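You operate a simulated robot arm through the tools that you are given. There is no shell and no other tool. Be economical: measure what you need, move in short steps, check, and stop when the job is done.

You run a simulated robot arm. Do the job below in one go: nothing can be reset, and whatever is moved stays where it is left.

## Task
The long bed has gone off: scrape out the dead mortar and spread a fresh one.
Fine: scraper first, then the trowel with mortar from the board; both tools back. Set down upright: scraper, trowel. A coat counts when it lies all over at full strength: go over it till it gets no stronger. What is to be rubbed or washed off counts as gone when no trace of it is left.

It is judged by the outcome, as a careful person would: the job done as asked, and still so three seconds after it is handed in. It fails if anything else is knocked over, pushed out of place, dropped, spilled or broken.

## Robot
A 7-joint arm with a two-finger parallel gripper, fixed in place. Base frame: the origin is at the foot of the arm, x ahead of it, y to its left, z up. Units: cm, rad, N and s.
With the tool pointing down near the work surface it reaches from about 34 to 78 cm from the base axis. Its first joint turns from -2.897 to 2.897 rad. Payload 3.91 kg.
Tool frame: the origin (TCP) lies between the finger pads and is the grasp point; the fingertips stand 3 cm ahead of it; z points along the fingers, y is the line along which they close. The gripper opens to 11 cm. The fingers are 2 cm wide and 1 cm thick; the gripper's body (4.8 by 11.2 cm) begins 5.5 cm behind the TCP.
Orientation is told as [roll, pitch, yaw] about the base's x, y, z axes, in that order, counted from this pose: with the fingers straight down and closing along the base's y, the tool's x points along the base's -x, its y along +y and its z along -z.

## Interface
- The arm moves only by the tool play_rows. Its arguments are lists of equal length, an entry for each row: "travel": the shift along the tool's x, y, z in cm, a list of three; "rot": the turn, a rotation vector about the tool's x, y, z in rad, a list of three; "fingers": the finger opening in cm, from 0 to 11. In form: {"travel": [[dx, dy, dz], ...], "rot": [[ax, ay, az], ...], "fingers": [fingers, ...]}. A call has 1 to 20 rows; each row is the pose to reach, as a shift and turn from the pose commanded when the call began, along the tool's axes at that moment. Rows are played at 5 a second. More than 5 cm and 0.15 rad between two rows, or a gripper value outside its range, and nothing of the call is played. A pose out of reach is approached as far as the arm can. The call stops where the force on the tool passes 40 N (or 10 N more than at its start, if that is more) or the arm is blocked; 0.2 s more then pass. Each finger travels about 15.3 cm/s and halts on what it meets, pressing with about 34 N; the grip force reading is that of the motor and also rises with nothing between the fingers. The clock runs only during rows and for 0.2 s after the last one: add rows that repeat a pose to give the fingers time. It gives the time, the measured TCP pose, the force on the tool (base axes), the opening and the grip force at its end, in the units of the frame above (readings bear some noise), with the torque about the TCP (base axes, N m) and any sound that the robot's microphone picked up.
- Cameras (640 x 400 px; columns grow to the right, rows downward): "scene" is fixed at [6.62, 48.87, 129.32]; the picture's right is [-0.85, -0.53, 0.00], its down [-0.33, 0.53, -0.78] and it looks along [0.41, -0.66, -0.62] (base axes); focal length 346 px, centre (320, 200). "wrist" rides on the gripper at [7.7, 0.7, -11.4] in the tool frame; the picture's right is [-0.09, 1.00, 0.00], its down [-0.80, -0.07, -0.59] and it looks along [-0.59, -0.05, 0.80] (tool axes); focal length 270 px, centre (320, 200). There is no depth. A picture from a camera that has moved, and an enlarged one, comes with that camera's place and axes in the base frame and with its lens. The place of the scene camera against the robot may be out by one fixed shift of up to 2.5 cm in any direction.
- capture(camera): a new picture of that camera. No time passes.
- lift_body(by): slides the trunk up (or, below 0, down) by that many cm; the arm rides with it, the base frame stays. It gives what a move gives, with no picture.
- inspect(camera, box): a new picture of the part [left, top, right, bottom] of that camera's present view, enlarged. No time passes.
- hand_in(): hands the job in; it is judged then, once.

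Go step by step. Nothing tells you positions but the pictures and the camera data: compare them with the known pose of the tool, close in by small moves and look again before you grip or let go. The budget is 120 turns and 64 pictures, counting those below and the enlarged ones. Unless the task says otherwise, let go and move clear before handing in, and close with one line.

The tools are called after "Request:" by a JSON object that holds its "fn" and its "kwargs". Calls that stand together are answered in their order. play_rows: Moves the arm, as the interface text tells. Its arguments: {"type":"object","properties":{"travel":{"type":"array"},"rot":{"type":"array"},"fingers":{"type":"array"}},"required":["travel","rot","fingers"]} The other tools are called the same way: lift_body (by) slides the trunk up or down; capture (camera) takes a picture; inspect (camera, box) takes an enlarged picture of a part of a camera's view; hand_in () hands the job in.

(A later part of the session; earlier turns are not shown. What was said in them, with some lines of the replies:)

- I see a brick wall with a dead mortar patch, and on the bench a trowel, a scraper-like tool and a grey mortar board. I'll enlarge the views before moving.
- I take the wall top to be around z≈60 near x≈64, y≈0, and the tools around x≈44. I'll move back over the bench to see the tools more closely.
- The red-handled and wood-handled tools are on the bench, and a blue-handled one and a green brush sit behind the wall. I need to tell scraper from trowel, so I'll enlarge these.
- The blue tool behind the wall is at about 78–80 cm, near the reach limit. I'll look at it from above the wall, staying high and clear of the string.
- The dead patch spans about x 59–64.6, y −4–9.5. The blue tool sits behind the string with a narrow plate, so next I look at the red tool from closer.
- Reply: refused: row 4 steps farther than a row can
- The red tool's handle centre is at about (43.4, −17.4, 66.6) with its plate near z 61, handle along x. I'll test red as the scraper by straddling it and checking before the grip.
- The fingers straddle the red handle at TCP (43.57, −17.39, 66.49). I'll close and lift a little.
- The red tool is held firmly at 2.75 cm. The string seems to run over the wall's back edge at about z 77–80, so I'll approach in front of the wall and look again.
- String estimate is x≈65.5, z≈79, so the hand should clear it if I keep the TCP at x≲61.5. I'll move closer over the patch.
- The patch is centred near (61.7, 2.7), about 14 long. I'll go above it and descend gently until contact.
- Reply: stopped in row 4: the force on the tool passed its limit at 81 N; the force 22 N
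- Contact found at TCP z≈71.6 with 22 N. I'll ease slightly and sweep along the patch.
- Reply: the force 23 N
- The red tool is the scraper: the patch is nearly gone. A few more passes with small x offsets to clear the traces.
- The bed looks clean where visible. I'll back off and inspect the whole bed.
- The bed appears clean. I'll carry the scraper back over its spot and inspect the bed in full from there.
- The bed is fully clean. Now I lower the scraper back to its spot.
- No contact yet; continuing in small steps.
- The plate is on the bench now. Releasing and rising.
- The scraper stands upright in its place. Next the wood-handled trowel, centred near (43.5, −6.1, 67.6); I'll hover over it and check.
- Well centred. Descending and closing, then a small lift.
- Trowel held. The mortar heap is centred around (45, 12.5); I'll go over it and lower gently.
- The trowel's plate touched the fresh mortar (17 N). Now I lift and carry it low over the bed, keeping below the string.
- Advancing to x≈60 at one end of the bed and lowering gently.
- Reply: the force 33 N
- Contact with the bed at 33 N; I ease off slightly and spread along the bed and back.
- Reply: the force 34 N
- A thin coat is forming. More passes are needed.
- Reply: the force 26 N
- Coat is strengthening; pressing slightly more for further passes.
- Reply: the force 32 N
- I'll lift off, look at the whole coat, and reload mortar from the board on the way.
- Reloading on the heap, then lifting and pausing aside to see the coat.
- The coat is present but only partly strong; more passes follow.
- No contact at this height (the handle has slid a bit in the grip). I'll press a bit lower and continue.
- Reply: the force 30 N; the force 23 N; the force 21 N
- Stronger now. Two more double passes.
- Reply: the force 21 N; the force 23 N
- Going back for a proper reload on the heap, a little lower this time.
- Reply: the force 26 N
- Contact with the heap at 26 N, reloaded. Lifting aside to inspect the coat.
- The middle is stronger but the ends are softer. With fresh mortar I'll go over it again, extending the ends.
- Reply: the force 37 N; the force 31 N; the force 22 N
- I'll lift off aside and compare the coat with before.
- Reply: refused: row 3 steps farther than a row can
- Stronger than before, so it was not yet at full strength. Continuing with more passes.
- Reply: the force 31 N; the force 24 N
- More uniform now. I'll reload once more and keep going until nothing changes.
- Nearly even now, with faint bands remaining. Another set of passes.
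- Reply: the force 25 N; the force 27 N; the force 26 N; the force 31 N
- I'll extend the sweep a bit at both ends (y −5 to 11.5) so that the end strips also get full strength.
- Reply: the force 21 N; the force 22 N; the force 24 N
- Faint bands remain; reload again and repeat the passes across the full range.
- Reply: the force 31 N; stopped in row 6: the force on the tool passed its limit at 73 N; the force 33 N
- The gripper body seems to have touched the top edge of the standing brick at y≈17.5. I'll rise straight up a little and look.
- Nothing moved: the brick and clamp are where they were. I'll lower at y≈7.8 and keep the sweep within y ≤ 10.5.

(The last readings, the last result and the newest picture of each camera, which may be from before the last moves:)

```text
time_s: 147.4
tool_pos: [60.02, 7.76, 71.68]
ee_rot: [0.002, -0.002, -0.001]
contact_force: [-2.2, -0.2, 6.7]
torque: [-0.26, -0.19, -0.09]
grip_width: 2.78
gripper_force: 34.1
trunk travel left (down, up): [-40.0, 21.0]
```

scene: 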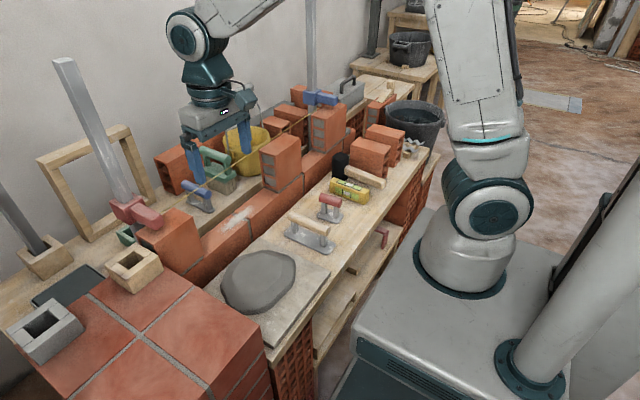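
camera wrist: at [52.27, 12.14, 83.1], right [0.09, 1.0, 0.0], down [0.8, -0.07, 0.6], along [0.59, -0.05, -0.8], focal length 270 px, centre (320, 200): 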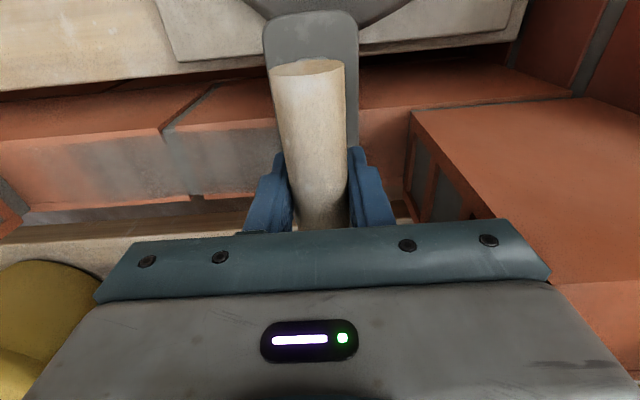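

Request:
{"fn": "play_rows", "kwargs": {"travel": [[0, 0.9, 0.12], [0, 1.8, 0.12], [0, 2.6, 0.12], [0, 1.6, 0.12], [0, 0.6, 0.12], [0, -0.4, 0.12], [0, -1.4, 0.12], [0, -2.4, 0.12], [0, -3.4, 0.12], [0, -4.4, 0.12], [0, -5.4, 0.12], [0, -6.4, 0.12], [0, -7.4, 0.12], [0, -8.4, 0.12], [0, -9.4, 0.12], [0, -10.4, 0.12], [0, -11.4, 0.12], [0, -12.2, 0.12]], "rot": [[0, 0, 0], [0, 0, 0], [0, 0, 0], [0, 0, 0], [0, 0, 0], [0, 0, 0], [0, 0, 0], [0, 0, 0], [0, 0, 0], [0, 0, 0], [0, 0, 0], [0, 0, 0], [0, 0, 0], [0, 0, 0], [0, 0, 0], [0, 0, 0], [0, 0, 0], [0, 0, 0]], "fingers": [0, 0, 0, 0, 0, 0, 0, 0, 0, 0, 0, 0, 0, 0, 0, 0, 0, 0]}}

Request:
{"fn": "play_rows", "kwargs": {"travel": [[0, 1, 0], [0, 2, 0], [0, 3, 0], [0, 4, 0], [0, 5, 0], [0, 6, 0], [0, 7, 0], [0, 8, 0], [0, 9, 0], [0, 10, 0], [0, 11, 0], [0, 12, 0], [0, 13, 0], [0, 14, 0], [0, 14.8, 0]], "rot": [[0, 0, 0], [0, 0, 0], [0, 0, 0], [0, 0, 0], [0, 0, 0], [0, 0, 0], [0, 0, 0], [0, 0, 0], [0, 0, 0], [0, 0, 0], [0, 0, 0], [0, 0, 0], [0, 0, 0], [0, 0, 0], [0, 0, 0]], "fingers": [0, 0, 0, 0, 0, 0, 0, 0, 0, 0, 0, 0, 0, 0, 0]}}

Request:
{"fn": "play_rows", "kwargs": {"travel": [[0, -1, 0], [0, -2, 0], [0, -3, 0], [0, -4, 0], [0, -5, 0], [0, -6, 0], [0, -7, 0], [0, -8, 0], [0, -9, 0], [0, -10, 0], [0, -11, 0], [0, -12, 0], [0, -13, 0], [0, -14, 0], [0, -14.8, 0]], "rot": [[0, 0, 0], [0, 0, 0], [0, 0, 0], [0, 0, 0], [0, 0, 0], [0, 0, 0], [0, 0, 0], [0, 0, 0], [0, 0, 0], [0, 0, 0], [0, 0, 0], [0, 0, 0], [0, 0, 0], [0, 0, 0], [0, 0, 0]], "fingers": [0, 0, 0, 0, 0, 0, 0, 0, 0, 0, 0, 0, 0, 0, 0]}}

Request:
{"fn": "play_rows", "kwargs": {"travel": [[0, 1, 0], [0, 2, 0], [0, 3, 0], [0, 4, 0], [0, 5, 0], [0, 6, 0], [0, 7, 0], [0, 8, 0], [0, 9, 0], [0, 10, 0], [0, 11, 0], [0, 12, 0], [0, 13, 0], [0, 14, 0], [0, 14.8, 0]], "rot": [[0, 0, 0], [0, 0, 0], [0, 0, 0], [0, 0, 0], [0, 0, 0], [0, 0, 0], [0, 0, 0], [0, 0, 0], [0, 0, 0], [0, 0, 0], [0, 0, 0], [0, 0, 0], [0, 0, 0], [0, 0, 0], [0, 0, 0]], "fingers": [0, 0, 0, 0, 0, 0, 0, 0, 0, 0, 0, 0, 0, 0, 0]}}

Request:
{"fn": "play_rows", "kwargs": {"travel": [[0, -1, 0], [0, -2, 0], [0, -3, 0], [0, -4, 0], [0, -5, 0], [0, -6, 0], [0, -7, 0], [0, -8, 0], [0, -9, 0], [0, -10, 0], [0, -11, 0], [0, -12, 0], [0, -13, 0], [0, -14, 0], [0, -14.8, 0]], "rot": [[0, 0, 0], [0, 0, 0], [0, 0, 0], [0, 0, 0], [0, 0, 0], [0, 0, 0], [0, 0, 0], [0, 0, 0], [0, 0, 0], [0, 0, 0], [0, 0, 0], [0, 0, 0], [0, 0, 0], [0, 0, 0], [0, 0, 0]], "fingers": [0, 0, 0, 0, 0, 0, 0, 0, 0, 0, 0, 0, 0, 0, 0]}}

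```text
time_s: 151.2
tool_pos: [59.84, -4.44, 71.63]
ee_rot: [-0.002, -0.004, 0.001]
contact_force: [-0.5, 13.4, 33.4]
torque: [0.11, -0.05, 0.03]
grip_width: 2.74
gripper_force: 34.2
trunk travel left (down, up): [-40.0, 21.0]
```

```text
time_s: 154.4
tool_pos: [59.87, 10.16, 71.65]
ee_rot: [0.004, 0.001, 0.001]
contact_force: [0.3, -13.1, 32.0]
torque: [-0.1, -0.43, -0.09]
grip_width: 2.76
gripper_force: 34.4
trunk travel left (down, up): [-40.0, 21.0]
```

```text
time_s: 157.6
tool_pos: [59.89, -4.41, 71.57]
ee_rot: [0.002, -0.002, 0.001]
contact_force: [-0.2, 13.0, 32.3]
torque: [0.02, 0.01, 0.02]
grip_width: 2.75
gripper_force: 34.0
trunk travel left (down, up): [-40.0, 21.0]
```

```text
time_s: 160.8
tool_pos: [59.79, 10.36, 71.57]
ee_rot: [0.004, 0.0, 0.001]
contact_force: [-0.3, -12.6, 29.1]
torque: [-0.42, -0.13, -0.02]
grip_width: 2.78
gripper_force: 34.4
trunk travel left (down, up): [-40.0, 21.0]
```

```text
time_s: 164.0
tool_pos: [59.92, -4.45, 71.49]
ee_rot: [0.001, -0.002, 0.001]
contact_force: [-0.3, 10.8, 28.1]
torque: [0.03, 0.07, 0.02]
grip_width: 2.8
gripper_force: 34.2
trunk travel left (down, up): [-40.0, 21.0]
```

Five solid passes done. I'll lift away toward the trowel's place and inspect the coat.

Request:
{"fn": "play_rows", "kwargs": {"travel": [[0, 0, -1.4], [3, 0, -1.8], [7, 0, -3], [11, 0, -4.4], [14, -0.5, -5], [16, -1.6, -5.5]], "rot": [[0, 0, 0], [0, 0, 0], [0, 0, 0], [0, 0, -0.02], [0, 0, -0.04], [0, 0, -0.057]], "fingers": [0, 0, 0, 0, 0, 0]}}

Request:
{"fn": "inspect", "kwargs": {"camera": "scene", "box": [190, 160, 300, 250]}}

```text
time_s: 165.4
tool_pos: [43.95, -6.23, 76.9]
ee_rot: [0.002, 0.002, 0.059]
contact_force: [0.1, 0.1, -1.7]
torque: [-0.01, 0.02, -0.01]
grip_width: 2.77
gripper_force: 34.0
trunk travel left (down, up): [-40.0, 21.0]
```

```text
4.44 times, centred on (245, 205) of scene
camera zoom: at [6.62, 48.87, 129.32], right [-0.85, -0.53, 0.0], down [-0.33, 0.53, -0.78], along [0.41, -0.66, -0.62], focal length 1537 px, centre (653, 178)
```

zoom: 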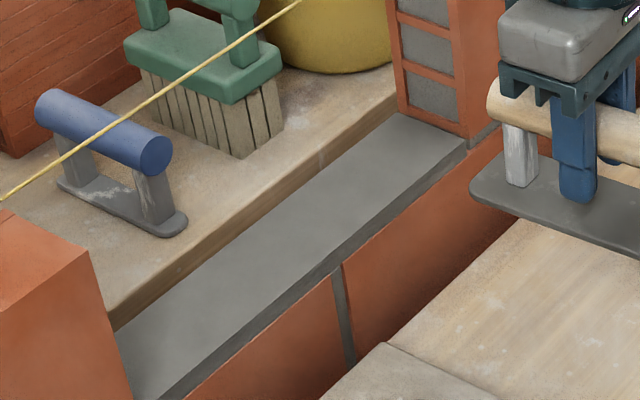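

The bed is now completely filled with an even, full-strength layer from brick to brick. Time to set the trowel back in its place, lowering slowly.

Request:
{"fn": "play_rows", "kwargs": {"travel": [[0.4, 0, 4], [0.4, 0, 8], [0.4, 0, 10], [0.4, 0, 10.5], [0.4, 0, 10.7], [0.4, 0, 10.9]], "rot": [[0, 0, 0], [0, 0, 0], [0, 0, 0], [0, 0, 0], [0, 0, 0], [0, 0, 0]], "fingers": [0, 0, 0, 0, 0, 0]}}

```text
time_s: 166.8
tool_pos: [43.66, -6.14, 65.9]
ee_rot: [0.003, 0.0, 0.057]
contact_force: [0.5, -0.2, -2.7]
torque: [0.03, -0.01, -0.01]
grip_width: 2.79
gripper_force: 33.6
trunk travel left (down, up): [-40.0, 21.0]
```

Request:
{"fn": "play_rows", "kwargs": {"travel": [[0, 0, 0.1], [0, 0, 0.2], [0, 0, 0.3], [0, 0, 0.4]], "rot": [[0, 0, 0], [0, 0, 0], [0, 0, 0], [0, 0, 0]], "fingers": [0, 0, 0, 0]}}

```text
time_s: 167.8
tool_pos: [43.62, -6.08, 65.59]
ee_rot: [0.002, 0.001, 0.058]
contact_force: [-0.4, 0.0, -1.7]
torque: [-0.02, 0.02, 0.0]
grip_width: 2.78
gripper_force: 33.6
trunk travel left (down, up): [-40.0, 21.0]
```

Request:
{"fn": "play_rows", "kwargs": {"travel": [[0, 0, 0.1], [0, 0, 0.2], [0, 0, 0.3], [0, 0, 0.35]], "rot": [[0, 0, 0], [0, 0, 0], [0, 0, 0], [0, 0, 0]], "fingers": [0, 0, 0, 0]}}

```text
time_s: 168.8
tool_pos: [43.56, -6.23, 65.35]
ee_rot: [0.003, -0.004, 0.057]
contact_force: [0.3, 1.0, 35.9]
torque: [-0.11, -0.05, -0.04]
grip_width: 2.77
gripper_force: 34.4
trunk travel left (down, up): [-40.0, 21.0]
```

The trowel sits on the bench. Easing off, releasing and rising clear.

Request:
{"fn": "play_rows", "kwargs": {"travel": [[0, 0, -0.2], [0, 0, -0.2], [0, 0, -0.2], [0, 0, -0.2], [0, 0, -3], [0, 0, -7], [0, 0, -11], [0, 0, -14]], "rot": [[0, 0, 0], [0, 0, 0], [0, 0, 0], [0, 0, 0], [0, 0, 0], [0, 0, 0], [0, 0, 0], [0, 0, 0]], "fingers": [0, 4, 6, 6, 6, 6, 6, 6]}}

Request:
{"fn": "capture", "kwargs": {"camera": "wrist"}}

Request:
{"fn": "capture", "kwargs": {"camera": "scene"}}

```text
time_s: 170.6
tool_pos: [43.64, -6.32, 79.35]
ee_rot: [0.003, 0.001, 0.058]
contact_force: [-0.3, -0.1, -0.2]
torque: [0.0, -0.05, 0.02]
grip_width: 5.98
gripper_force: 0.0
trunk travel left (down, up): [-40.0, 21.0]
```

```text
6 pictures are left
camera wrist: at [36.01, -5.91, 90.78], right [0.03, 1.0, 0.0], down [0.8, -0.03, 0.59], along [0.59, -0.02, -0.8], focal length 270 px, centre (320, 200)
```

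wrist: 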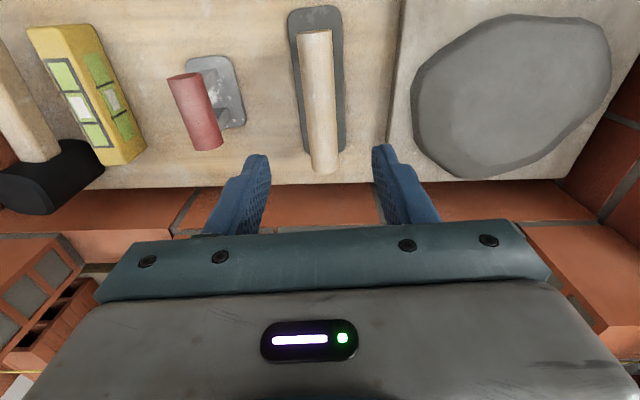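

```text
5 pictures are left
```

scene: 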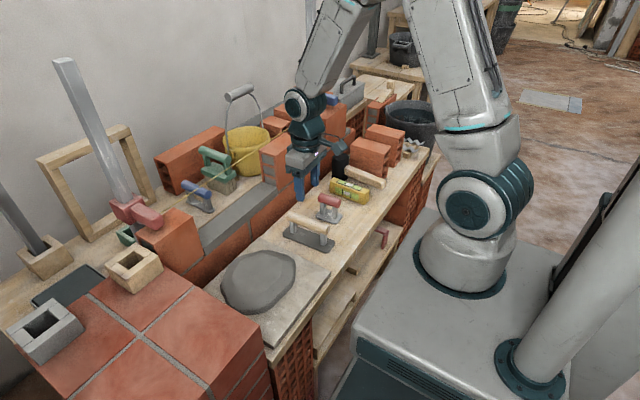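

The bed is full and even, both tools stand upright in their places, and nothing else has moved. Handing in.

Request:
{"fn": "hand_in", "kwargs": {}}

```text
The job is handed in.
```

I scraped the dead mortar out of the long bed and spread a fresh, even coat over all of it. The scraper and trowel are back upright in their places. The gripper bumped a standing brick once, and the pictures show nothing moved.
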